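You operate a simulated robot arm through the tools that you are given. There is no shell and no other tool.

You are at the controls of a simulated robot arm. One attempt, no reset.

## Task
Raise the brown table flap and stand the drawer's purple pack on it.
Fine: shut the grey drawer. Set down upright: purple pack.
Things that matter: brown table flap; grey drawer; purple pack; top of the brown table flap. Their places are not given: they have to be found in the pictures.

Only the result counts: the job must be done as asked and must still hold three seconds after the hand-in. Knocking over, shifting, dropping, spilling or breaking anything else fails it.

## Robot
A 7-joint arm with a two-finger parallel gripper, fixed in place. Base frame: the origin is at the foot of the arm, x ahead of it, y to its left, z up. Lengths are in mm, angles in degrees, forces in N, time in s.
With the tool pointing down near the work surface it reaches from about 320 to 780 mm from the base axis. Its first joint turns from -166.0 to 166.0 degrees. Payload 3.91 kg.
The tool frame sits at the grasp point between the pads (the TCP): z along the fingers, y along the line on which they close. The tips reach 30 mm beyond it. Largest opening 110 mm; finger width 20, thickness 10; the body of the gripper, 48 by 112 mm, starts 55 mm behind the TCP.
Orientation is told as [roll, pitch, yaw] about the base's x, y, z axes, in that order, counted from this pose: with the fingers straight down and closing along the base's y, the tool's x points along the base's -x, its y along +y and its z along -z.

## Interface
- The arm moves only by the tool send_rows. Its argument "rows" is text: rows parted by semicolons, each of 7 numbers parted by spaces: the turn, a rotation vector about the base's x, y, z in units of 120 degrees (1.0 is 120 degrees), then the shift along the base's x, y, z in units of 250 mm (1.0 is 250 mm), then the opening, from 0 (shut) to 1 (fully open). In form: ax ay az dx dy dz fingers; .... A call has 1 to 20 rows; each row is the pose to reach, as a shift and turn from the pose commanded when the call began. A call with a number of a shift or a turn outside -1 to 1 is refused whole. Each row takes 0.2 s and may step no farther than 50 mm and 8.6 degrees from the row before; otherwise, or with a gripper value out of range, the whole call is refused. A pose out of reach is approached as far as the arm can. The call stops where the force on the tool passes 50 N (or 10 N more than at its start, if that is more) or the arm is blocked; 0.2 s more then pass. Each finger travels about 153 mm/s and halts on what it meets, pressing with about 36 N; the grip force reading is that of the motor and also rises with nothing between the fingers. The clock runs only during rows and for 0.2 s after the last one: add rows that repeat a pose to give the fingers time. It gives the time, the measured TCP pose, the force on the tool (base axes), the opening and the grip force at its end, in the units of the frame above (readings bear some noise), with the torque about the TCP (base axes, N m) and any sound that the robot's microphone picked up, and new pictures: "views" is both (left out), scene, wrist or none.
- Cameras (640 x 400 px; columns grow to the right, rows downward): "scene" is fixed at [218.8, 499, 1323]; the picture's right is [-0.82, -0.58, 0.00], its down [-0.45, 0.63, -0.63] and it looks along [0.36, -0.52, -0.78] (base axes); focal length 318 px, centre (320, 200). "wrist" rides on the gripper at [77, 7, -114] in the tool frame; the picture's right is [-0.09, 1.00, 0.00], its down [-0.80, -0.07, -0.59] and it looks along [-0.59, -0.05, 0.80] (tool axes); focal length 270 px, centre (320, 200).
- move_column(by): slides the trunk up (or, below 0, down) by that many mm; the arm rides with it, the base frame stays. It gives what a move gives, with no picture.
- locate(camera, pixels): for up to 12 pixels [column, row] of the newest picture of that camera ("zoom" is the newest enlarged one), the place [x, y, z] in the base frame of the surface seen there, good to about 3 mm. No time passes.
- enlarge(camera, box): a new picture of the part [left, top, right, bottom] of that camera's present view, enlarged. No time passes.
- finish_job(): hands the job in; it is judged then, once.

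Unless the task says otherwise, let go and move clear before handing in.

The tools are called after "Call:" as name(argument=value, ...) on one line, values as JSON. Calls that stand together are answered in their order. send_rows: Moves the arm, as the interface text tells. Its arguments: {"type":"object","properties":{"rows":{"type":"string"},"views":{"type":"string","enum":["both","scene","wrist","none"]}},"required":["rows"]} The other tools are called the same way: move_column (by) slides the trunk up or down; locate (camera, pixels) gives the place of the surface under pixels of a picture; enlarge (camera, box) takes an enlarged picture of a part of a camera's view; finish_job () hands the job in.

At the start:

```text
time_s: 0.0
tool_pos: [440.4, 66.7, 1005.3]
tool_rot: [0.0, 0.0, 0.0]
ft_force: [-0.8, 0.3, 0.6]
wrist_torque: [0.01, 0.01, 0.02]
opening: 110.0
finger_force: 0.0
trunk travel left (down, up): [-400.0, 210.0]
```

scene: 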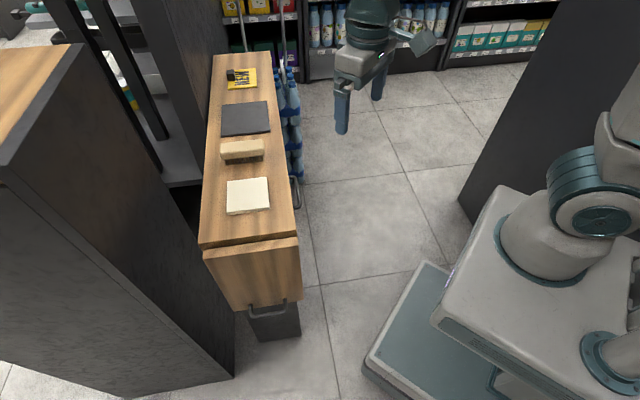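
wrist: 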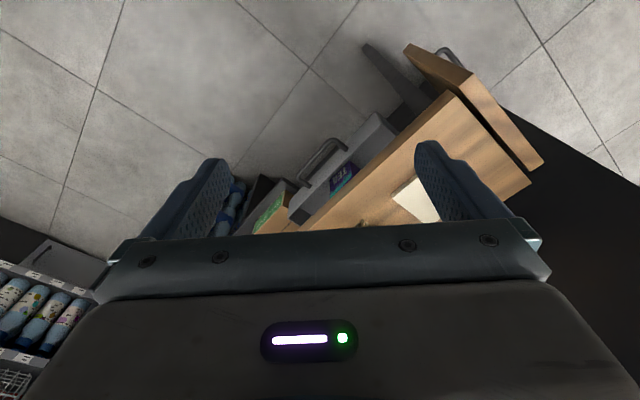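

The scene shows a wooden counter with a hanging flap (around pixel 255,275, handle at 270,308), and the wrist view shows an open grey drawer with a purple pack at about (342,180). I'll locate key points and enlarge both views.

Call:
locate(camera="scene", pixels=[[214, 56], [275, 56], [202, 246], [297, 236], [204, 258], [298, 248], [228, 308], [300, 288], [270, 308], [297, 190], [250, 195], [242, 150]])

Call:
locate(camera="wrist", pixels=[[342, 180], [333, 188], [352, 168], [325, 150], [375, 120], [293, 210], [390, 130], [450, 50], [405, 50], [540, 165], [450, 95], [530, 185]])

Call:
enlarge(camera="scene", box=[180, 140, 340, 350])

Call:
enlarge(camera="wrist", box=[220, 30, 560, 240])

```text
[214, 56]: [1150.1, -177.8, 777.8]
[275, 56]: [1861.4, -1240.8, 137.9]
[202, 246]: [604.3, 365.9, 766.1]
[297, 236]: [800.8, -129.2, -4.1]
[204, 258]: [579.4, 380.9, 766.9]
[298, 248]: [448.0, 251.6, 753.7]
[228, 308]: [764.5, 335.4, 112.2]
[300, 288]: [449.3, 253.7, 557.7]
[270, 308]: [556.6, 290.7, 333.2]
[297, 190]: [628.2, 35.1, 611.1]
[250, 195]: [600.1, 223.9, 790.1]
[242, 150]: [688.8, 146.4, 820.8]
```

```text
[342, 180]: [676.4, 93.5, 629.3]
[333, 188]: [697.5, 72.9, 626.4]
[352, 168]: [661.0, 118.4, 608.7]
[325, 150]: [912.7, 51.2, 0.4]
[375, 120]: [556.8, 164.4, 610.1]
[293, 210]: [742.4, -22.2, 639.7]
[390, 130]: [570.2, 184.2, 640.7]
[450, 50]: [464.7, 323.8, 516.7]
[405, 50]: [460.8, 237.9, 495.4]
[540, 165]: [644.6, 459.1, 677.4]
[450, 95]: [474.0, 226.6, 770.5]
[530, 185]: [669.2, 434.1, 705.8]
```

```text
1.90 times, centred on (260, 245) of scene
```

zoom: 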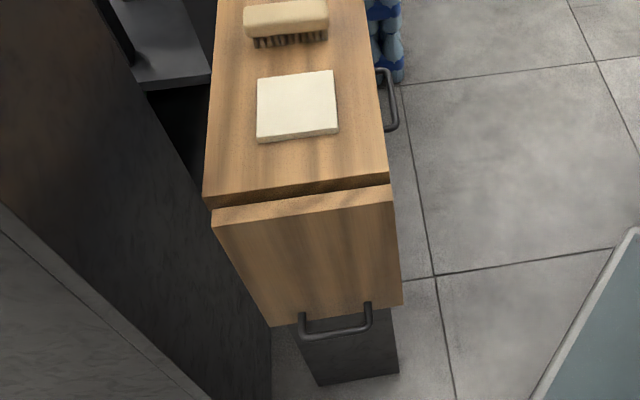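

```text
1.88 times, centred on (390, 135) of wrist
```

zoom: 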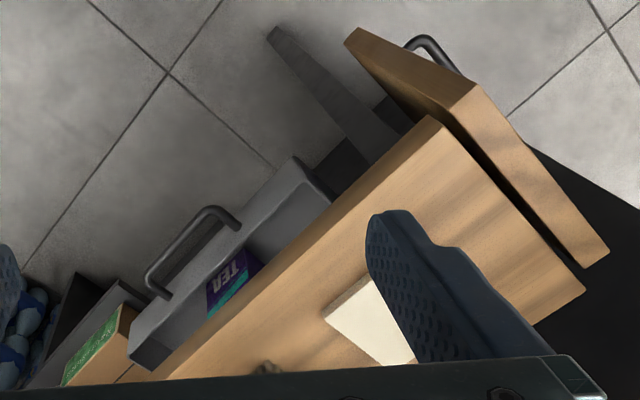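

The counter runs diagonally: its end near the flap is at about (474,227)–(604,366), z≈770, with the flap hanging and its handle at the bottom. I'll locate neighbouring obstacles and more details before moving.

Call:
locate(camera="scene", pixels=[[30, 80], [80, 48], [5, 165], [100, 200], [230, 370], [70, 60], [185, 170], [275, 325], [299, 265], [240, 280], [222, 58], [268, 75]])

Call:
locate(camera="wrist", pixels=[[455, 55], [470, 85], [440, 50], [420, 70], [370, 50], [390, 80], [330, 160], [265, 210], [320, 140], [300, 185], [410, 195], [360, 224]])

Call:
enlarge(camera="scene", box=[190, 230, 330, 350])

Call:
enlarge(camera="wrist", box=[340, 20, 560, 190])

```text
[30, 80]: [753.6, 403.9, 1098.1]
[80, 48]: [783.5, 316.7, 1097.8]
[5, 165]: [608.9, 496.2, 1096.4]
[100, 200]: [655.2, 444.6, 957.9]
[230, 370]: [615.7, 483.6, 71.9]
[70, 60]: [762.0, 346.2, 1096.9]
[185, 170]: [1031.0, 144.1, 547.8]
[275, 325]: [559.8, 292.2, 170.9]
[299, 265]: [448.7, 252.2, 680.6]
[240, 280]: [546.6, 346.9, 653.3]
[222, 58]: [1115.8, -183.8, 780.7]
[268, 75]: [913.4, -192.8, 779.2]
```

```text
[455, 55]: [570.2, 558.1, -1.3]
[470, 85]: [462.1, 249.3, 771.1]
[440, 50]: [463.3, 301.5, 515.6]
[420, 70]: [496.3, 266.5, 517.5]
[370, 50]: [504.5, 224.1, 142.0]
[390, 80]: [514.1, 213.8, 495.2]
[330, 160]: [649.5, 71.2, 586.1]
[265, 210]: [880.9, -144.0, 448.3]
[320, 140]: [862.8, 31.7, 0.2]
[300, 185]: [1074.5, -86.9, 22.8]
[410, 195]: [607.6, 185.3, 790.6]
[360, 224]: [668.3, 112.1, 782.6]
```

```text
3.33 times, centred on (260, 290) of scene
```

zoom: 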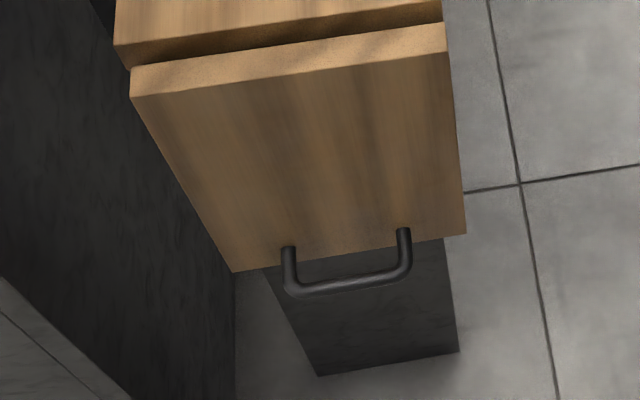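

```text
2.35 times, centred on (450, 105) of wrist
```

zoom: 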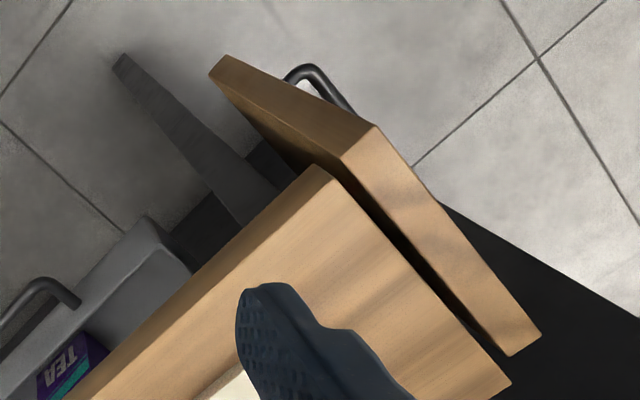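

The flap's outer face is at about u=-140 along the counter's axis, with its handle near z≈516. I'll move the hand so the wrist camera looks straight at the flap from its front.

Call:
send_rows(rows="0 0 -0.0625 -0.032 0.16 -0.04 1; 0 0 -0.125 -0.064 0.32 -0.08 1; 0 0 -0.1875 -0.096 0.48 -0.12 1; 0 0 -0.25 -0.128 0.64 -0.16 1; 0 0 -0.3125 -0.16 0.80 -0.20 1; 0 0 -0.375 -0.192 0.96 -0.24 1", views="none")

Call:
send_rows(rows="0 0 0 0 0.18 -0.06 0.5; 0 0 0 0 0.36 -0.12 0; 0 0 0 0 0.53 -0.18 0; 0 0 0 0 0.53 -0.18 0", views="both")

```text
time_s: 1.4
tool_pos: [391.9, 306.9, 944.8]
tool_rot: [0.1, 0.0, -45.1]
ft_force: [-0.3, -0.1, -0.7]
wrist_torque: [0.01, 0.03, 0.0]
opening: 109.9
finger_force: 0.1
trunk travel left (down, up): [-400.0, 210.0]
```

```text
time_s: 2.4
tool_pos: [392.1, 439.4, 900.1]
tool_rot: [0.0, 0.0, -45.2]
ft_force: [0.0, -0.4, -0.3]
wrist_torque: [-0.02, -0.03, 0.03]
opening: 0.1
finger_force: 36.3
trunk travel left (down, up): [-400.0, 210.0]
```

scene: 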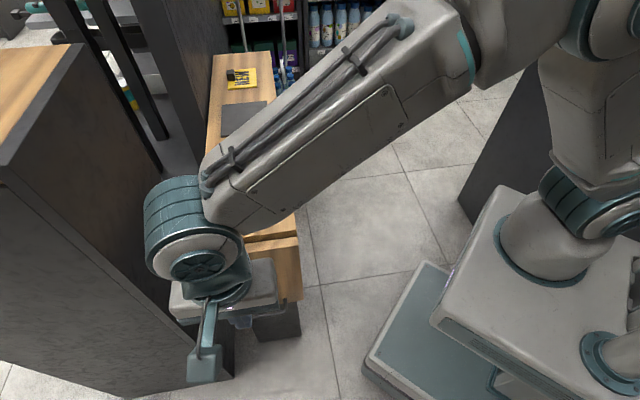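
wrist: 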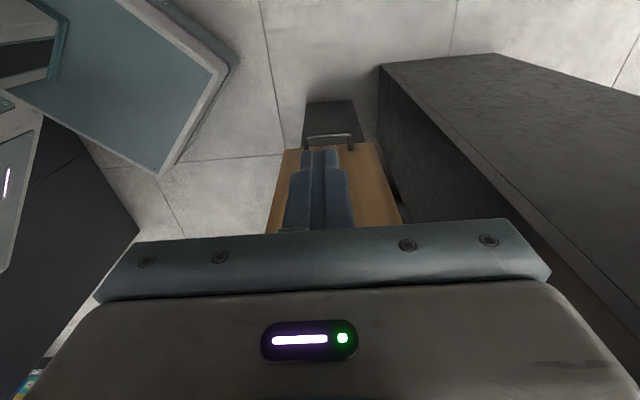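

The closed fingers hide the flap; I'll reopen them, back off away from the flap and tilt the hand by 25° so the camera looks more level at the flap and handle.

Call:
send_rows(rows="-0.0368 -0.0368 0 -0.06 0.06 0 0.5; -0.0737 -0.0737 0 -0.12 0.12 0 1; -0.1105 -0.1105 0 -0.18 0.18 0 1; -0.1473 -0.1473 0 -0.24 0.24 0 1; -0.1473 -0.1473 0 -0.24 0.24 0 1", views="wrist")

```text
time_s: 3.6
tool_pos: [330.5, 497.1, 899.7]
tool_rot: [0.0, -25.1, -44.9]
ft_force: [0.5, -0.4, -0.4]
wrist_torque: [-0.03, 0.0, -0.06]
opening: 110.1
finger_force: 0.1
trunk travel left (down, up): [-400.0, 210.0]
```

wrist: 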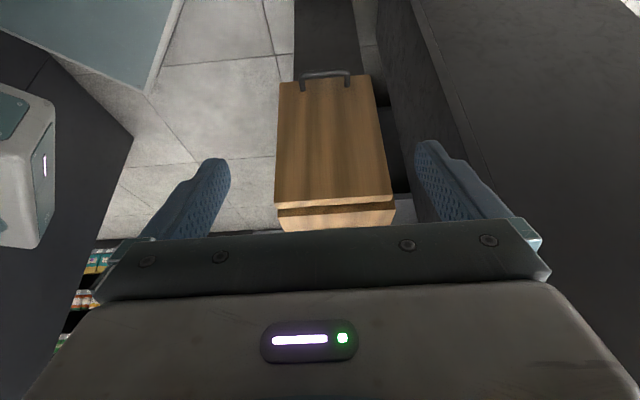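

The flap and its bar handle at (325,75) are now clearly seen. I'll enlarge and locate precise points on them.

Call:
enlarge(camera="wrist", box=[250, 50, 420, 240])

Call:
locate(camera="wrist", pixels=[[283, 85], [369, 78], [278, 198], [388, 190], [282, 212], [390, 202], [304, 74], [325, 72], [346, 73], [325, 150], [340, 220], [390, 160]])

```text
2.11 times, centred on (335, 145) of wrist
```

zoom: 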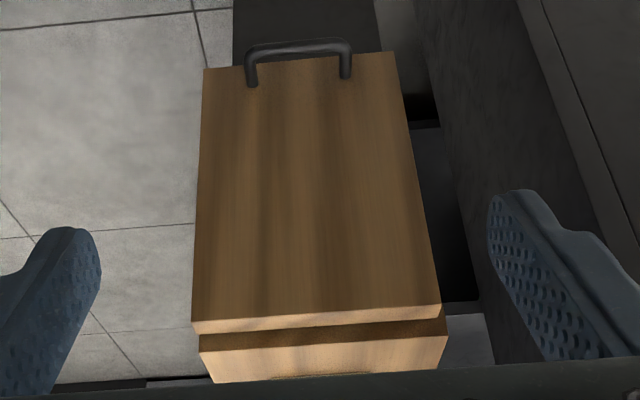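

```text
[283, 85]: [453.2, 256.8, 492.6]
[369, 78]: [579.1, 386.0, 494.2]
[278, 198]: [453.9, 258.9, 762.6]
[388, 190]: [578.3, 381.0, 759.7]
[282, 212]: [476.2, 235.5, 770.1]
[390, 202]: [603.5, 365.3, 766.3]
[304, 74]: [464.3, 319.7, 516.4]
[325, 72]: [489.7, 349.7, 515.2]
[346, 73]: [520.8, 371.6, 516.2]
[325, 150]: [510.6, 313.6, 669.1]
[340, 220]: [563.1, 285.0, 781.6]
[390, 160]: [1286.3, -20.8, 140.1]
```

The bar handle spans roughly v 550–635 at u≈-105, z≈511, standing ~35 mm off the flap face. I'll re-level the hand and turn it 90° so the fingers can close across the bar.

Call:
send_rows(rows="0.0368 0.0368 0 0 0 0 1; 0.0737 0.0737 0 0 0 0 1; 0.1105 0.1105 0 0 0 0 1; 0.1473 0.1473 0 0 0 0 1", views="none")

Call:
send_rows(rows="0 0 0.068 0 0 0 0.8; 0 0 0.136 0 0 0 0.5; 0 0 0.204 0 0 0 0.5; 0 0 0.272 0 0 0 0.5; 0 0 0.340 0 0 0 0.5; 0 0 0.408 0 0 0 0.5; 0 0 0.476 0 0 0 0.5; 0 0 0.544 0 0 0 0.5; 0 0 0.612 0 0 0 0.5; 0 0 0.680 0 0 0 0.5; 0 0 0.75 0 0 0 0.5", views="both")

```text
time_s: 4.6
tool_pos: [332.3, 498.4, 900.2]
tool_rot: [0.0, 0.1, -45.1]
ft_force: [-0.4, -0.4, 0.2]
wrist_torque: [0.0, -0.02, 0.0]
opening: 109.9
finger_force: 0.1
trunk travel left (down, up): [-400.0, 210.0]
```

```text
time_s: 7.0
tool_pos: [332.6, 499.1, 900.6]
tool_rot: [0.0, 0.0, 45.1]
ft_force: [-0.1, -0.3, -0.2]
wrist_torque: [-0.03, 0.01, -0.02]
opening: 55.0
finger_force: 0.0
trunk travel left (down, up): [-400.0, 210.0]
```

scene: 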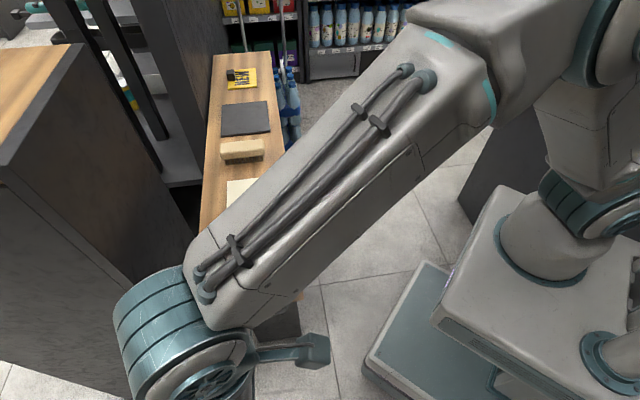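
wrist: 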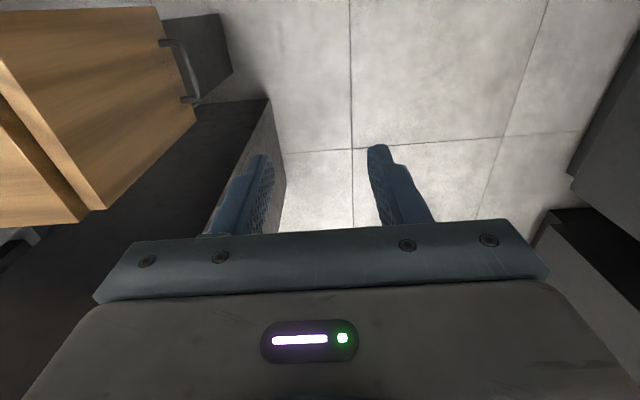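

The hand now points down with fingers closing along the counter's axis. I'll check the forearm's location against the counter before lowering the trunk.

Call:
locate(camera="scene", pixels=[[440, 60], [210, 240], [330, 150], [470, 90], [180, 340], [560, 180], [590, 40], [320, 350], [290, 240]])

```text
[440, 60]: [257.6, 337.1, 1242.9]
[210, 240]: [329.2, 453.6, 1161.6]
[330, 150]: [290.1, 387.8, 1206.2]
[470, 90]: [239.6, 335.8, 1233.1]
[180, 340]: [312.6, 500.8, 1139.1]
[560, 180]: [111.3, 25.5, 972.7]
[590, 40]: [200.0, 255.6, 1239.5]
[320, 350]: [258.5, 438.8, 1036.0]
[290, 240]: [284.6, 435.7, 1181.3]
```

The forearm is around z≈1200 and well clear of the counter's end (azimuth ~55°). I'll lower the trunk by 260 mm to bring the handle height into comfortable reach.

Call:
move_column(by=-260)

```text
time_s: 9.7
tool_pos: [331.4, 498.9, 640.5]
tool_rot: [0.0, 0.0, 45.0]
ft_force: [-0.2, -0.2, 0.2]
wrist_torque: [0.04, -0.04, 0.02]
opening: 55.0
finger_force: 0.1
trunk travel left (down, up): [-140.0, 470.0]
```

Trunk is down and the tool is at z=640. Next I tilt the hand 45° toward the flap and move to a pre-grasp point about 90 mm short of the bar.

Call:
send_rows(rows="-0.0442 -0.0442 0 0.0775 -0.0729 -0.0437 0.32; -0.0884 -0.0884 0 0.155 -0.1458 -0.0874 0.32; -0.1326 -0.1326 0 0.2325 -0.2187 -0.1311 0.32; -0.1768 -0.1768 0 0.31 -0.2916 -0.1748 0.32; -0.221 -0.221 0 0.3875 -0.3645 -0.2185 0.32; -0.2652 -0.2652 0 0.465 -0.437 -0.262 0.32; -0.2652 -0.2652 0 0.465 -0.437 -0.262 0.32", views="both")

```text
time_s: 11.3
tool_pos: [448.7, 389.6, 573.9]
tool_rot: [-45.0, 0.0, 45.1]
ft_force: [-0.4, -0.8, -0.7]
wrist_torque: [-0.01, -0.01, 0.0]
opening: 35.4
finger_force: 0.1
trunk travel left (down, up): [-140.0, 470.0]
```

scene: 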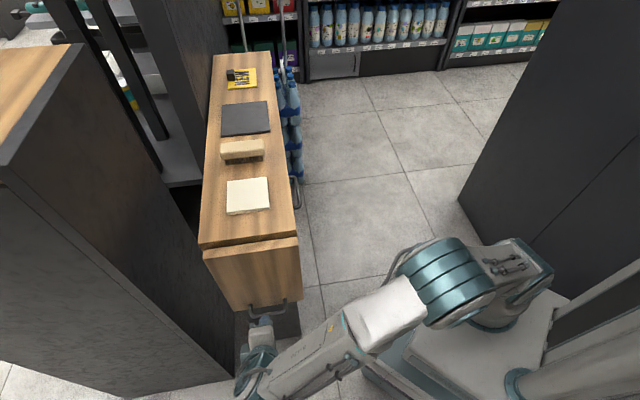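
wrist: 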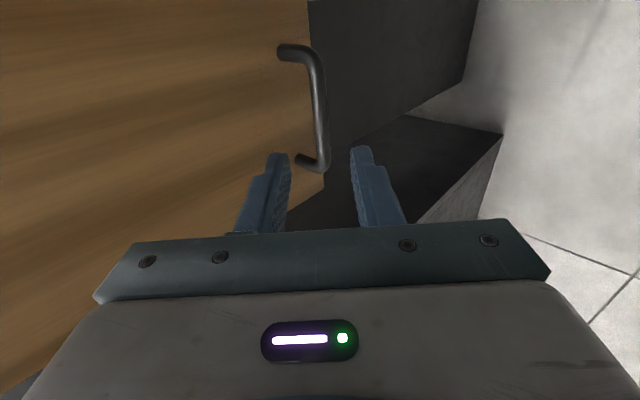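

The handle bar is seen at wrist pixels (315,60)–(325,165), between the line of the two fingers. I'll locate it precisely.

Call:
locate(camera="wrist", pixels=[[318, 75], [320, 100], [322, 130], [323, 150], [313, 100], [327, 130], [285, 52], [300, 160], [250, 100], [250, 200], [310, 120], [330, 168]])

Call:
enlarge(camera="wrist", box=[220, 30, 420, 240])

```text
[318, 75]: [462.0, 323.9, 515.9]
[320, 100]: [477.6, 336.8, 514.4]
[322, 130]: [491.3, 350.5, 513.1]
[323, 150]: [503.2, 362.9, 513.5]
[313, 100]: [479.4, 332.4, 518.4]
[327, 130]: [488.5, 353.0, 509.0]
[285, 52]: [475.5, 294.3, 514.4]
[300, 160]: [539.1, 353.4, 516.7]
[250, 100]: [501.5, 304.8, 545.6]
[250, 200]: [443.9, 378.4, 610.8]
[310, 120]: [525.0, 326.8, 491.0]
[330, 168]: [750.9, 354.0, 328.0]
```

```text
1.90 times, centred on (320, 135) of wrist
```

zoom: 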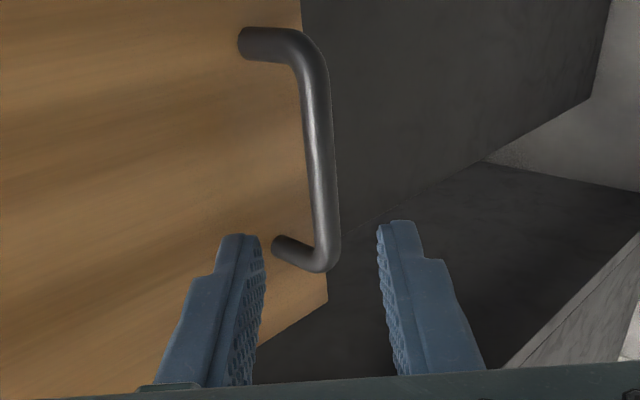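

The bar centre is at about u=-104, z=509.5, diameter ~12 mm, well aligned between the fingers. I'll narrow the opening to 27 mm and advance along the tool axis to straddle the bar.

Call:
send_rows(rows="0 0 0 0.04 -0.04 -0.055 0.25; 0 0 0 0.08 -0.08 -0.11 0.25; 0 0 0 0.12 -0.12 -0.165 0.25; 0 0 0 0.155 -0.155 -0.219 0.25; 0 0 0 0.155 -0.155 -0.219 0.25", views="both")

```text
time_s: 12.5
tool_pos: [486.3, 350.2, 519.7]
tool_rot: [-45.0, -0.1, 45.1]
ft_force: [1.0, 0.6, 0.6]
wrist_torque: [0.0, 0.02, 0.02]
opening: 27.5
finger_force: 0.1
trunk travel left (down, up): [-140.0, 470.0]
```

scene: 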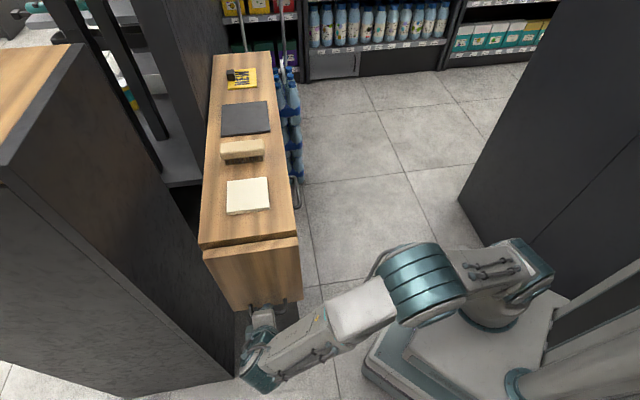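
wrist: 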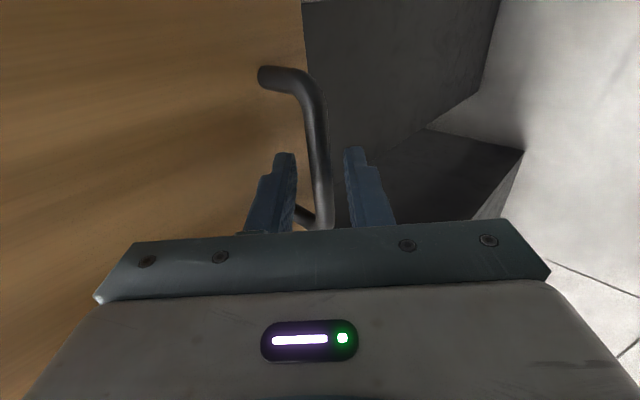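

The bar sits between the fingers. I'll close firmly on it.

Call:
send_rows(rows="0 0 0 0 0 0 0.1; 0 0 0 0 0 0 0; 0 0 0 0 0 0 0", views="wrist")

```text
time_s: 13.3
tool_pos: [485.4, 351.6, 519.2]
tool_rot: [-45.0, 0.1, 45.0]
ft_force: [-1.8, 0.1, -5.5]
wrist_torque: [0.29, -0.15, 0.23]
opening: 11.6
finger_force: 45.0
trunk travel left (down, up): [-140.0, 470.0]
```

wrist: 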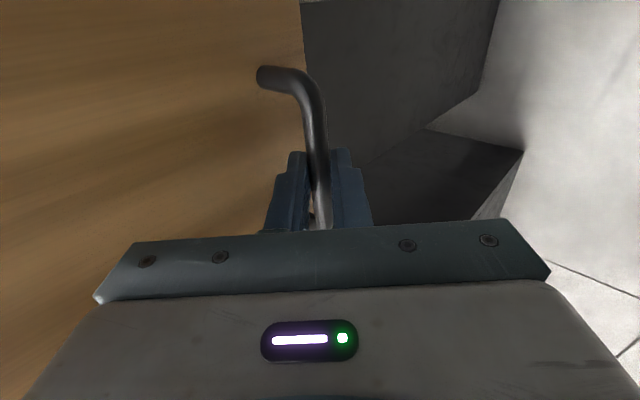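

The grip reads 11.6 mm with 45 N, so the bar is held. I'll pull along the first part of the hinge arc (to ~10°) and watch the force.

Call:
send_rows(rows="0 0 0 -0.030 0.030 0.010 0; 0 0 0 -0.060 0.060 0.0216 0; 0 0 0 -0.090 0.090 0.035 0; 0 0 0 -0.1185 0.1185 0.0504 0; 0 0 0 -0.1185 0.1185 0.0504 0", views="both")

```text
time_s: 14.5
tool_pos: [456.7, 379.1, 531.7]
tool_rot: [-44.9, 0.1, 44.8]
ft_force: [-10.0, -9.3, -5.3]
wrist_torque: [-0.41, 0.46, -0.57]
opening: 11.6
finger_force: 44.9
trunk travel left (down, up): [-140.0, 470.0]
```

scene: 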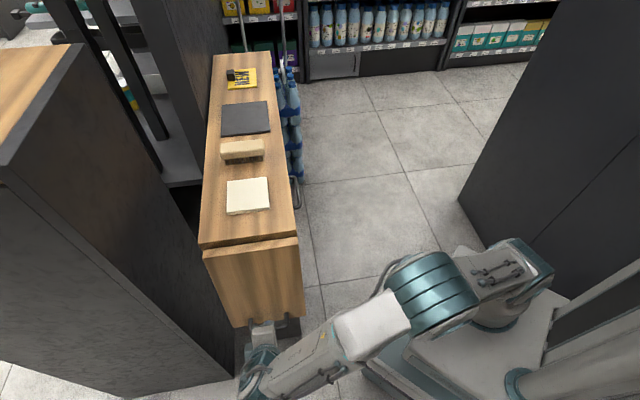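
wrist: 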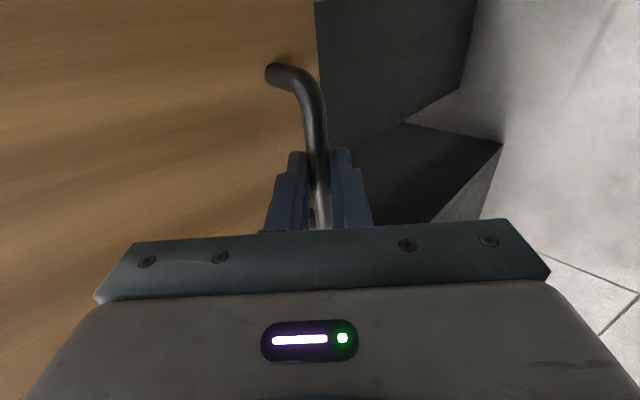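

The flap follows (its lower edge moved out), with a ~13 N sideways load along -v, so the true axis is slightly rotated. I'll correct the direction and continue the arc to about 30°.

Call:
send_rows(rows="0 0 0 -0.0586 0.054 0.036 0; 0 0 0 -0.1145 0.106 0.0784 0; 0 0 0 -0.1664 0.1566 0.128 0; 0 0 0 -0.2148 0.204 0.1832 0; 0 0 0 -0.2148 0.204 0.1832 0", views="both")

```text
time_s: 15.7
tool_pos: [403.9, 433.5, 577.5]
tool_rot: [-45.0, -0.2, 45.1]
ft_force: [0.9, 2.9, -3.9]
wrist_torque: [0.48, -0.45, 0.65]
opening: 11.7
finger_force: 45.5
trunk travel left (down, up): [-140.0, 470.0]
```

scene: 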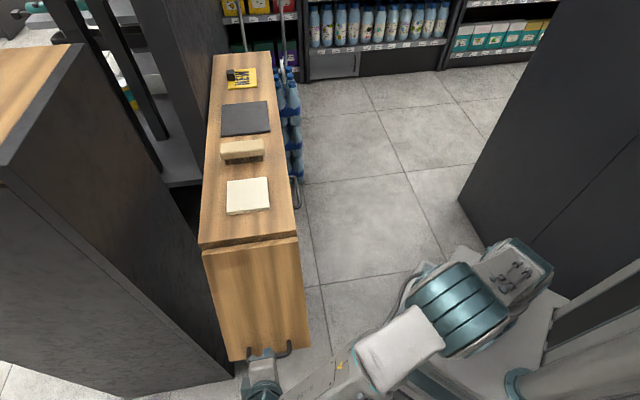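
wrist: 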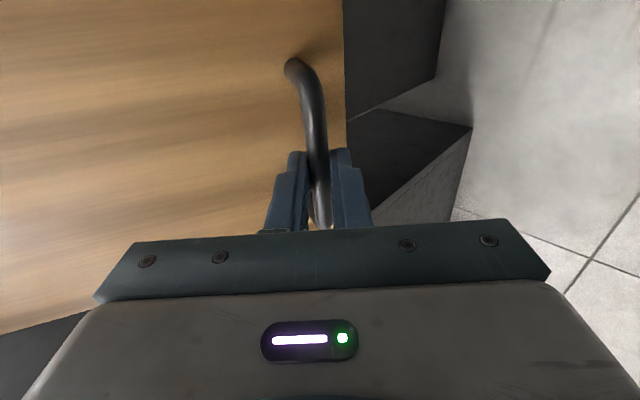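

Forces are now only a few newtons and the flap is swinging up nicely. I continue the arc to about 60°.

Call:
send_rows(rows="0 0 0 -0.0447 0.0441 0.0612 0; 0 0 0 -0.0855 0.0843 0.1272 0; 0 0 0 -0.122 0.1203 0.1984 0; 0 0 0 -0.1536 0.1515 0.2736 0; 0 0 0 -0.181 0.1784 0.3524 0; 0 0 0 -0.2029 0.2001 0.434 0; 0 0 0 -0.2029 0.2001 0.434 0", views="both")

```text
time_s: 17.3
tool_pos: [350.9, 487.7, 684.8]
tool_rot: [-45.0, 0.3, 45.3]
ft_force: [-21.7, 23.9, -15.2]
wrist_torque: [1.2, -0.16, 0.44]
opening: 11.5
finger_force: 45.1
trunk travel left (down, up): [-140.0, 470.0]
```

scene: 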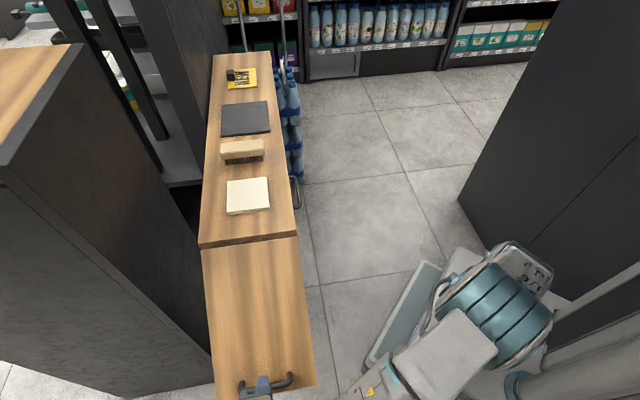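
wrist: 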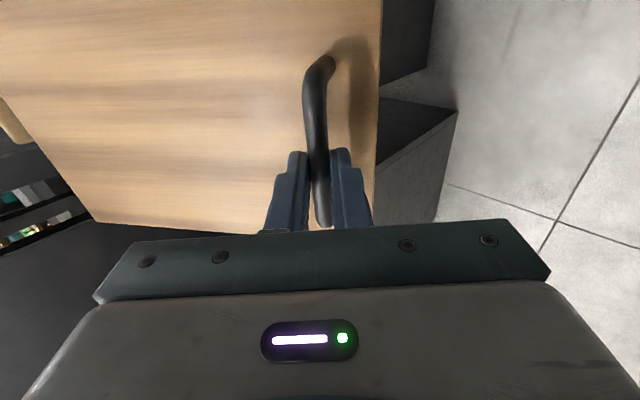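

The force rose to ~35 N outward, so the true arc radius is a bit larger than assumed; the flap is up to about 60°. I'll locate the flap's face to refine the hinge before continuing.

Call:
locate(camera="scene", pixels=[[210, 260], [250, 254], [290, 248], [220, 320], [260, 315], [300, 305], [225, 375], [300, 368], [218, 398], [314, 383], [204, 249], [295, 240]])

Call:
enlarge(camera="scene", box=[180, 210, 340, 400])

```text
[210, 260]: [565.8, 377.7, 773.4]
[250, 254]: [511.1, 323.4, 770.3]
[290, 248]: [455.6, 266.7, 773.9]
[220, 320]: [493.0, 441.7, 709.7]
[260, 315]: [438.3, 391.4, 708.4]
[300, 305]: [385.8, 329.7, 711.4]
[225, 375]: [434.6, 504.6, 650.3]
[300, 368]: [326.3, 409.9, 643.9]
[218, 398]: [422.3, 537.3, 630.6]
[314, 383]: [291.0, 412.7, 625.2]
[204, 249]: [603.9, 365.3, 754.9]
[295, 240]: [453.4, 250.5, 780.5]
```

```text
2.11 times, centred on (260, 305) of scene
```

zoom: 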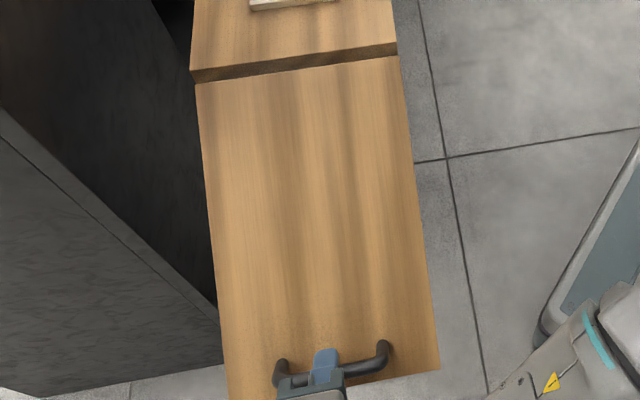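

The flap face fit gives the hinge at about u=-157, z=767 and the flap currently at ~56°, matching the force reading. I'll continue on the corrected arc to ~80°.

Call:
send_rows(rows="0 0 0 -0.0268 0.0264 0.0312 0; 0 0 0 -0.0447 0.0441 0.1192 0; 0 0 0 -0.057 0.0562 0.2092 0; 0 0 0 -0.0636 0.0627 0.3008 0; 0 0 0 -0.0647 0.0638 0.3924 0; 0 0 0 -0.0647 0.0638 0.3924 0", views="both")

```text
time_s: 18.7
tool_pos: [337.1, 498.5, 785.1]
tool_rot: [-45.2, 0.0, 45.0]
ft_force: [-5.8, 23.3, -1.5]
wrist_torque: [0.53, -0.32, 0.69]
opening: 11.8
finger_force: 44.9
trunk travel left (down, up): [-140.0, 470.0]
```

scene: 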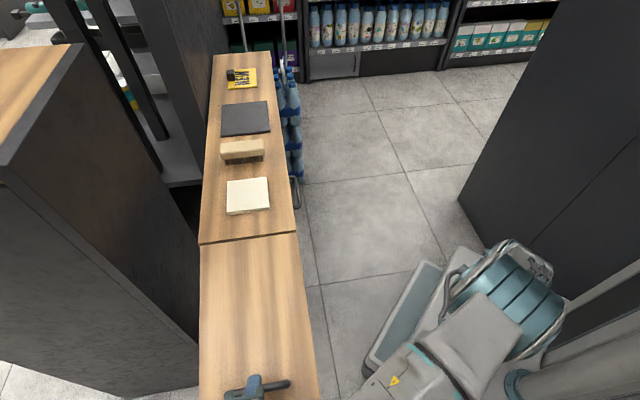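
wrist: 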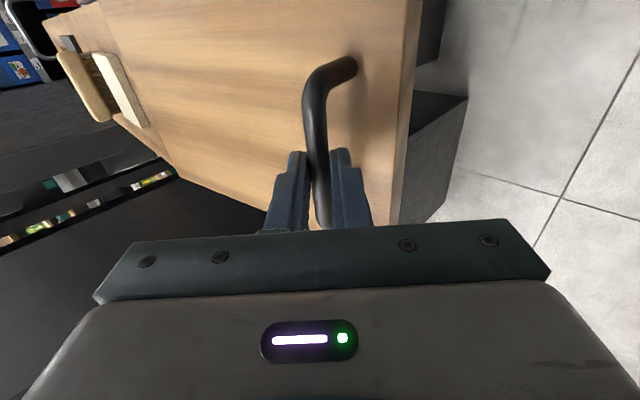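

The flap is at about 80° with moderate load (20 N outward). I'll ease outward a few mm and finish the arc to 90° listening for a latch.

Call:
send_rows(rows="0 0 0 0 0.006 0.046 0; 0 0 0 0.0004 0.008 0.0916 0; 0 0 0 0.005 0.004 0.137 0; 0 0 0 0.0096 -0.0008 0.182 0; 0 0 0 0.0096 -0.0008 0.182 0", views="both")

```text
time_s: 19.9
tool_pos: [340.9, 496.8, 833.6]
tool_rot: [-45.1, 0.0, 44.7]
ft_force: [1.9, -18.3, -0.8]
wrist_torque: [-0.8, 0.37, -0.77]
opening: 11.6
finger_force: 45.3
trunk travel left (down, up): [-140.0, 470.0]
```

scene: 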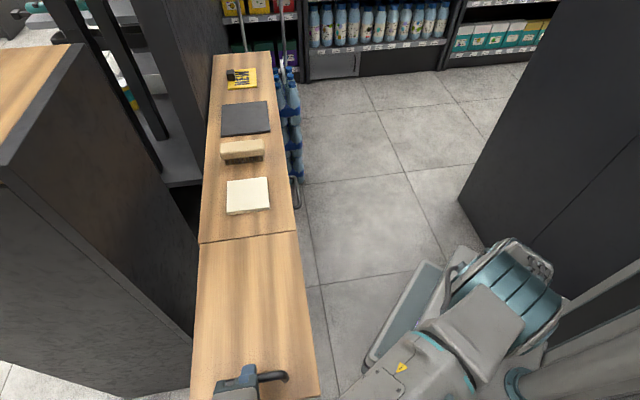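
wrist: 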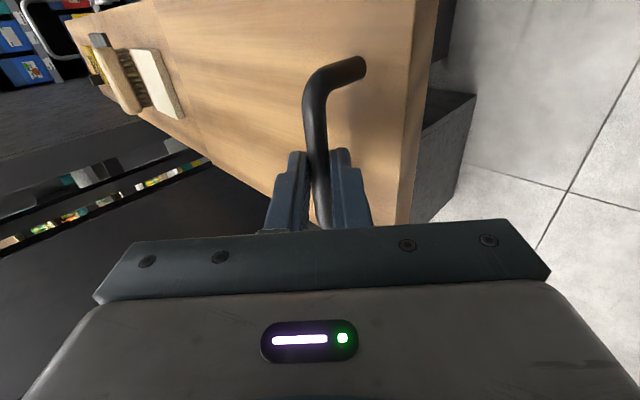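

The flap looks nearly level now. I'll locate points across the flap and table top to check the angle.

Call:
locate(camera="scene", pixels=[[205, 255], [250, 250], [290, 243], [205, 310], [255, 310], [300, 300], [205, 370], [255, 350], [305, 365], [250, 225], [220, 225], [285, 222]])

Call:
enlarge(camera="scene", box=[180, 210, 340, 400])

```text
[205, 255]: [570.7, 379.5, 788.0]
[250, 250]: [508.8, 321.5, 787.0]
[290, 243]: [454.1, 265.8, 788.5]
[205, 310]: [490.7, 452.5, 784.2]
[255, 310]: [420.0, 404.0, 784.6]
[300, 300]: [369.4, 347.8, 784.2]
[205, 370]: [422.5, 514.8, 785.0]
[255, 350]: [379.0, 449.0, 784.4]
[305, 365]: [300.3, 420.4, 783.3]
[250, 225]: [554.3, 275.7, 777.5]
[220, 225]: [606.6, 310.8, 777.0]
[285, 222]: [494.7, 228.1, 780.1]
```

```text
2.11 times, centred on (260, 305) of scene
```

zoom: 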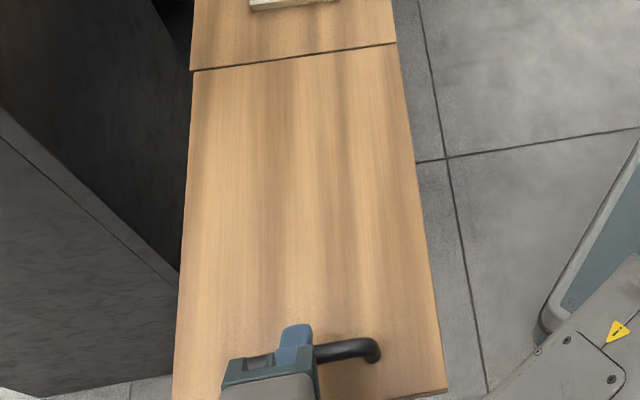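

The flap surface is within ~1° of level (787 mm at hinge, 784 at the far end). I'll lift a touch more to see whether it stops or latches.

Call:
send_rows(rows="0 0 0 0.002 -0.006 0.016 0; 0 0 0 0.005 -0.009 0.032 0; 0 0 0 0.008 -0.012 0.048 0; 0 0 0 0.008 -0.012 0.048 0", views="none")

Call:
locate(camera="scene", pixels=[[205, 255], [250, 250], [290, 243], [205, 310], [255, 310], [300, 300], [205, 370], [255, 350], [305, 365]])

```text
time_s: 20.9
tool_pos: [341.4, 496.4, 838.5]
tool_rot: [-44.9, 0.4, 45.0]
ft_force: [-3.0, -16.4, -36.0]
wrist_torque: [0.23, 0.2, -0.66]
opening: 12.1
finger_force: 44.9
trunk travel left (down, up): [-140.0, 470.0]
```

```text
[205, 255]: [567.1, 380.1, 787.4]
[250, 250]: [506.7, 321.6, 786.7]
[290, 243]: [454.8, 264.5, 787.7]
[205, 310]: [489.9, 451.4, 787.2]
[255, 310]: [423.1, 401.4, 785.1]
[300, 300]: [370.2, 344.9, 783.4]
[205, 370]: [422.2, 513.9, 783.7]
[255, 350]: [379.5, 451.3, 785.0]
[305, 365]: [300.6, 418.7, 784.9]
```

The 36 N downward reaction shows the flap is at its end stop. I'll relax the lift and open the fingers slightly (still caging the bar) to see whether the flap stays up.

Call:
send_rows(rows="0 0 0 0 0 -0.016 0; 0 0 0 0 0 -0.016 0.2; 0 0 0 0 0 -0.016 0.25; 0 0 0 0 0 -0.016 0.25; 0 0 0 0 0 -0.016 0.25", views="both")

Call:
locate(camera="scene", pixels=[[205, 255], [250, 250], [290, 243], [205, 310], [255, 310], [300, 300], [205, 370], [255, 350], [305, 365]])

```text
time_s: 22.1
tool_pos: [341.2, 495.4, 838.1]
tool_rot: [-44.9, 0.0, 44.9]
ft_force: [-1.3, -1.1, 0.1]
wrist_torque: [0.0, 0.0, 0.03]
opening: 27.4
finger_force: 0.0
trunk travel left (down, up): [-140.0, 470.0]
```

scene: 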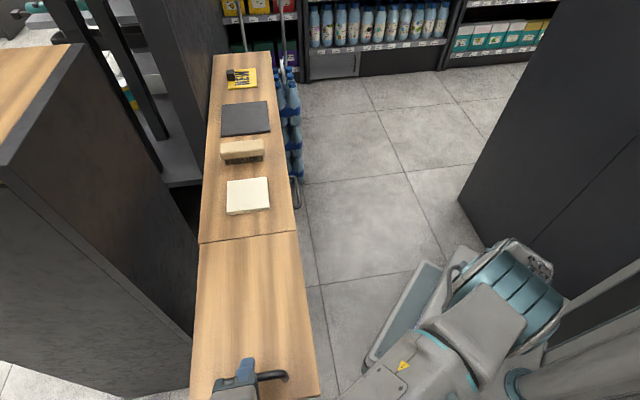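
wrist: 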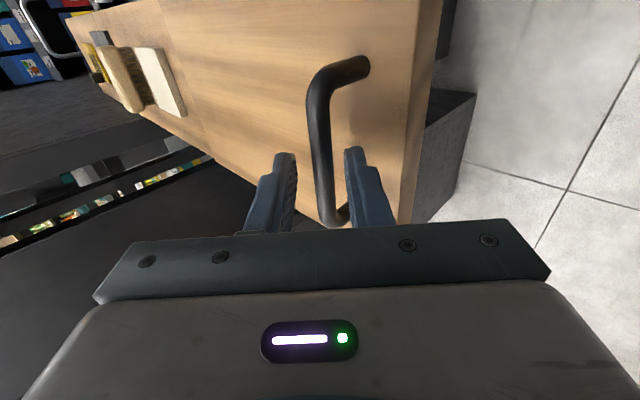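

```text
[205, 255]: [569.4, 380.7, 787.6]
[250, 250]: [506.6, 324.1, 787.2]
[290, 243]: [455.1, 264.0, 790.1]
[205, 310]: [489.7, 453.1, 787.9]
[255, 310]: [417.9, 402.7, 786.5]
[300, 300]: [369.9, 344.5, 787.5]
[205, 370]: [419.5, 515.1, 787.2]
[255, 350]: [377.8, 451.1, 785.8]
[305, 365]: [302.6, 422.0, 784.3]
```

The flap appears to hold level. I'll lower the cage by 8 mm to confirm that the bar doesn't follow the finger.

Call:
send_rows(rows="0 0 0 0 0 -0.016 0.25; 0 0 0 0 0 -0.028 0.25; 0 0 0 0 0 -0.028 0.25; 0 0 0 0 0 -0.028 0.25", views="wrist")

Call:
locate(camera="scene", pixels=[[205, 255], [250, 250], [290, 243], [205, 310], [255, 310], [300, 300], [205, 370], [255, 350], [305, 365]])

```text
time_s: 23.1
tool_pos: [340.7, 493.8, 831.9]
tool_rot: [-44.9, -0.1, 45.0]
ft_force: [0.4, 0.2, -0.1]
wrist_torque: [0.02, 0.0, 0.01]
opening: 27.5
finger_force: 0.0
trunk travel left (down, up): [-140.0, 470.0]
```

wrist: 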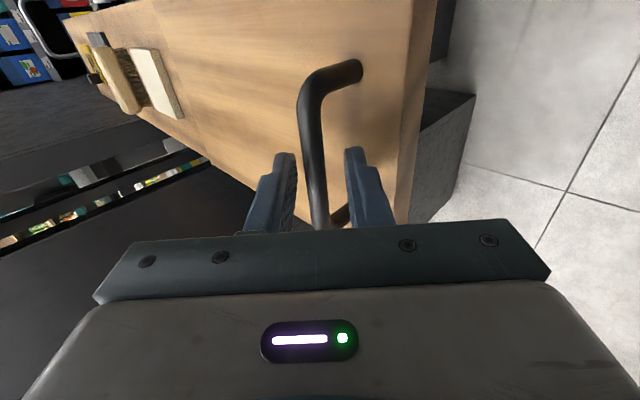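

```text
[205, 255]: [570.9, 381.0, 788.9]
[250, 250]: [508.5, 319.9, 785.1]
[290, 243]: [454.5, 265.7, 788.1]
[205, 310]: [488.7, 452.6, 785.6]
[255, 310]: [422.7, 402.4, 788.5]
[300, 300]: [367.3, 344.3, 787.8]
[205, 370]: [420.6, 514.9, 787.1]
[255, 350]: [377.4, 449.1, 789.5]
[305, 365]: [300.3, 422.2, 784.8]
```

The flap stays level on its own while the finger moved away from the bar. I'll retreat along the tool axis, off the handle.

Call:
send_rows(rows="0 0 0 -0.066 0.066 0.093 0.25; 0 0 0 -0.132 0.132 0.187 0.25; 0 0 0 -0.198 0.198 0.28 0.25; 0 0 0 -0.198 0.198 0.28 0.25", views="both")

Call:
locate(camera="scene", pixels=[[205, 255], [250, 250], [290, 243], [205, 310], [255, 310], [300, 300], [205, 370], [255, 350], [305, 365], [235, 380], [286, 376]])

```text
time_s: 24.1
tool_pos: [287.7, 512.6, 895.0]
tool_rot: [-45.0, 0.0, 45.0]
ft_force: [0.1, -0.3, 0.4]
wrist_torque: [0.03, 0.0, 0.03]
opening: 27.6
finger_force: 0.0
out of reach, approached as far as the arm can: row 2, 3, 4
trunk travel left (down, up): [-140.0, 470.0]
```

scene: 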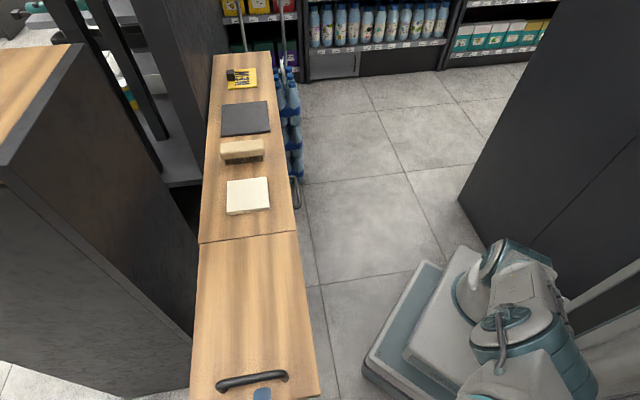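
wrist: 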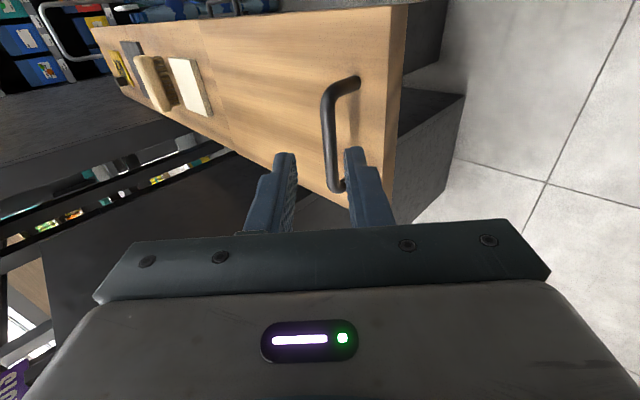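

```text
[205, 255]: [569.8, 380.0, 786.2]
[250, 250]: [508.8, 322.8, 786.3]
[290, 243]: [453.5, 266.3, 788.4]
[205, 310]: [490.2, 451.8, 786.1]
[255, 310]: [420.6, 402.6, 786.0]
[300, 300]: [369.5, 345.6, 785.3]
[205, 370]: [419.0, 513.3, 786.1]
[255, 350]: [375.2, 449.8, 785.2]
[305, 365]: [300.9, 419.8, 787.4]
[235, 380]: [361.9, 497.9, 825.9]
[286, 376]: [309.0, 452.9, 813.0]
```

The flap is level (z≈786 all over) and the hand is off the handle. I'll raise the trunk, then level the hand and swing over to look at the drawer side.

Call:
move_column(by=160)

Call:
send_rows(rows="0.0442 0.0442 0 0.02 -0.1 0 0.25; 0.0884 0.0884 0 0.05 -0.2 0 0.25; 0.1326 0.1326 0 0.08 -0.35 0 0.25; 0.1768 0.1768 0 0.12 -0.5 0 0.25; 0.221 0.221 0 0.16 -0.65 0 0.25; 0.2652 0.2652 0 0.2 -0.8 0 0.25; 0.2652 0.2652 0 0.25 -0.95 0 0.25; 0.2652 0.2652 0 0.25 -0.95 0 0.25", views="scene")

```text
time_s: 25.9
tool_pos: [287.3, 512.4, 1054.8]
tool_rot: [-45.0, 0.1, 45.1]
ft_force: [-0.8, -0.7, 0.3]
wrist_torque: [0.01, -0.01, 0.0]
opening: 27.3
finger_force: 0.1
trunk travel left (down, up): [-300.0, 310.0]
```

```text
time_s: 27.7
tool_pos: [348.5, 273.3, 1054.8]
tool_rot: [0.0, 0.1, 45.1]
ft_force: [-0.9, 0.7, 0.6]
wrist_torque: [0.01, -0.02, 0.0]
opening: 27.5
finger_force: 0.0
trunk travel left (down, up): [-300.0, 310.0]
```

scene: 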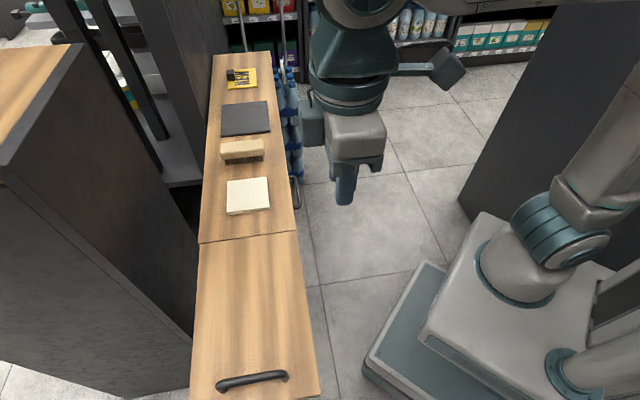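

The arm is clear of the counter. I'll continue toward the drawer's front with open fingers to get a view into it.

Call:
send_rows(rows="0 0 0 0.08 -0.14 -0.08 1; 0 0 0 0.16 -0.28 -0.16 1; 0 0 0 0.24 -0.42 -0.24 1; 0 0 0 0.32 -0.56 -0.32 1; 0 0 0 0.4 -0.7 -0.4 1", views="none")

Call:
send_rows(rows="0 0 0 0.078 -0.163 -0.06 1; 0 0 0 0.156 -0.326 -0.12 1; 0 0 0 0.234 -0.489 -0.18 1; 0 0 0 0.312 -0.652 -0.24 1; 0 0 0 0.312 -0.652 -0.24 1", views="both")

```text
time_s: 28.9
tool_pos: [449.8, 98.5, 956.0]
tool_rot: [0.1, 0.0, 45.0]
ft_force: [-0.4, -0.7, -0.4]
wrist_torque: [0.0, -0.02, 0.0]
opening: 109.8
finger_force: 0.0
trunk travel left (down, up): [-300.0, 310.0]
```

```text
time_s: 30.1
tool_pos: [527.2, -64.2, 895.2]
tool_rot: [0.0, 0.1, 45.0]
ft_force: [-0.5, -0.4, 0.1]
wrist_torque: [-0.01, -0.02, 0.0]
opening: 110.1
finger_force: 0.1
trunk travel left (down, up): [-300.0, 310.0]
```

scene: 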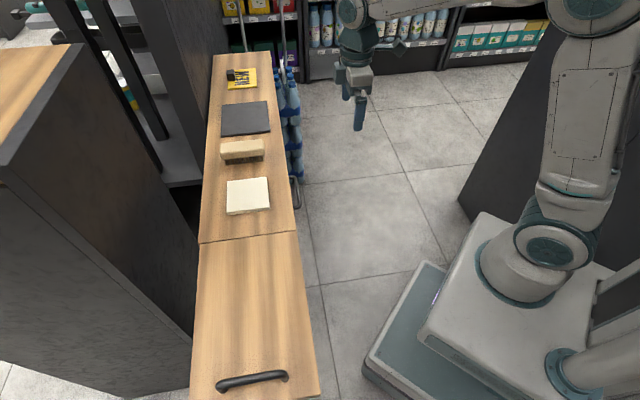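
wrist: 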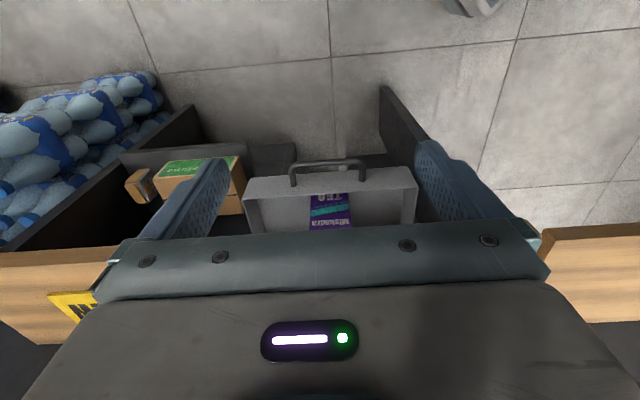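

The drawer, its handle (325,165) and the purple pack (330,208) are visible from the front. I'll enlarge and locate the key points.

Call:
enlarge(camera="wrist", box=[220, 120, 440, 250])

Call:
locate(camera="wrist", pixels=[[248, 183], [415, 173], [330, 205], [315, 225], [347, 224], [312, 197], [345, 195], [325, 163], [292, 172], [364, 168], [260, 228], [410, 222]])

```text
2.91 times, centred on (330, 185) of wrist
```

zoom: 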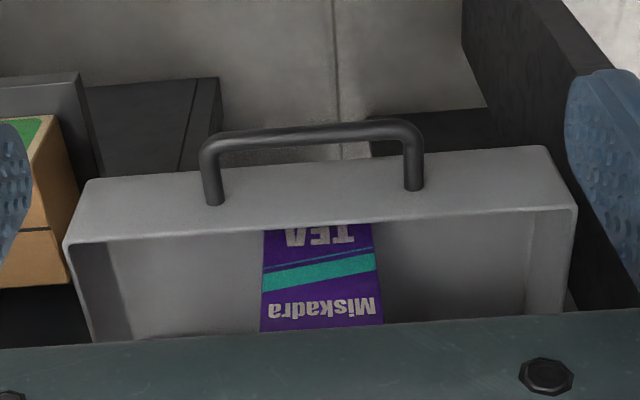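

```text
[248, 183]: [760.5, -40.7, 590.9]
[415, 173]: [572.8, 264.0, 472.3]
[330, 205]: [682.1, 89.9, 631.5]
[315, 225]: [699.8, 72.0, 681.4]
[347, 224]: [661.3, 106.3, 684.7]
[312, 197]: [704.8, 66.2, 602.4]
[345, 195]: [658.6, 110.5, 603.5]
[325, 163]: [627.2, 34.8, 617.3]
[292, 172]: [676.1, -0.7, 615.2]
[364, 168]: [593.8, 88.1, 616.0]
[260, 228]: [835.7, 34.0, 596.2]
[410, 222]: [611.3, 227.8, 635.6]
```

The pack's front face is at v≈545 (under the counter top, whose edge is at v≈496), so the drawer must be pulled out further by its handle (bar at v≈468, z≈617). I'll lower and tilt the camera for a better look at the gap behind the bar and the pack's height.

Call:
send_rows(rows="0.0442 -0.0442 0 -0.054 -0.055 -0.105 1; 0.0884 -0.0884 0 -0.108 -0.11 -0.21 1; 0.1326 -0.1326 0 -0.162 -0.165 -0.315 1; 0.1768 -0.1768 0 -0.216 -0.22 -0.42 1; 0.1768 -0.1768 0 -0.216 -0.22 -0.42 1", views="both")

```text
time_s: 31.3
tool_pos: [472.1, -118.0, 790.7]
tool_rot: [-0.1, -30.2, 45.0]
ft_force: [-0.4, 0.9, 0.8]
wrist_torque: [0.01, -0.02, 0.0]
opening: 109.9
finger_force: 0.2
trunk travel left (down, up): [-300.0, 310.0]
```

scene: 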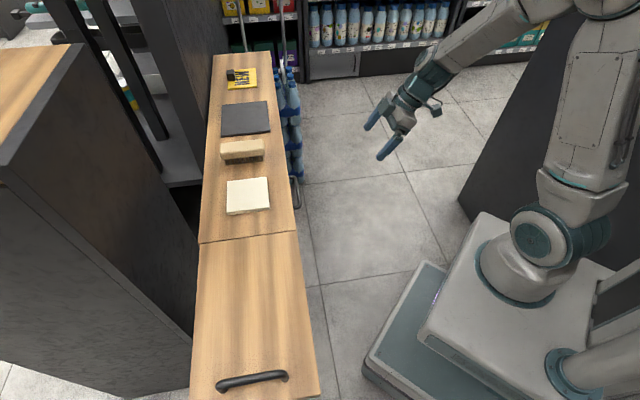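
wrist: 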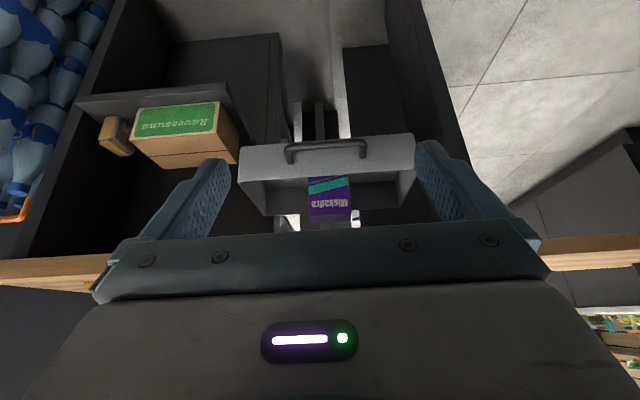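

I'll enlarge the drawer region and locate the pack's top, drawer front and handle.

Call:
enlarge(camera="wrist", box=[220, 120, 430, 240])

Call:
locate(camera="wrist", pixels=[[310, 190], [350, 188], [311, 213], [351, 212], [312, 219], [350, 217], [330, 180], [330, 148], [288, 155], [366, 150], [250, 165], [410, 150]])

```text
3.05 times, centred on (325, 180) of wrist
```

zoom: 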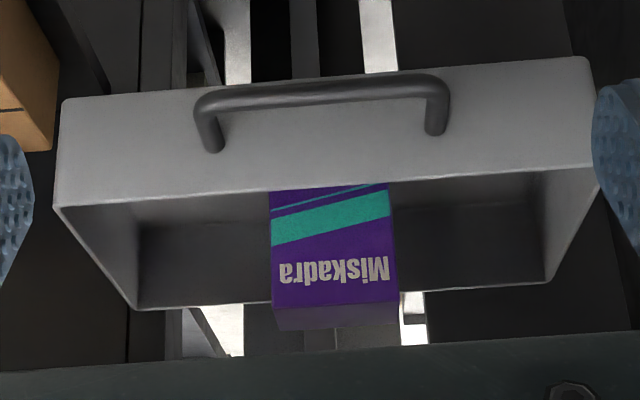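

```text
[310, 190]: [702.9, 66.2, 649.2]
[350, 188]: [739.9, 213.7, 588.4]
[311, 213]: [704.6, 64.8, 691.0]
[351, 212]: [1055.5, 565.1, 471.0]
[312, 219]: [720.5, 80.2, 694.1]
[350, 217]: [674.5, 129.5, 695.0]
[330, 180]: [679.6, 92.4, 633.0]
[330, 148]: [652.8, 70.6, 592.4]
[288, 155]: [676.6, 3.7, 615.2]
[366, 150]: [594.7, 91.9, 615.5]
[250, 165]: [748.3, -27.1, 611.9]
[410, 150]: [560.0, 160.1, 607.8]
```

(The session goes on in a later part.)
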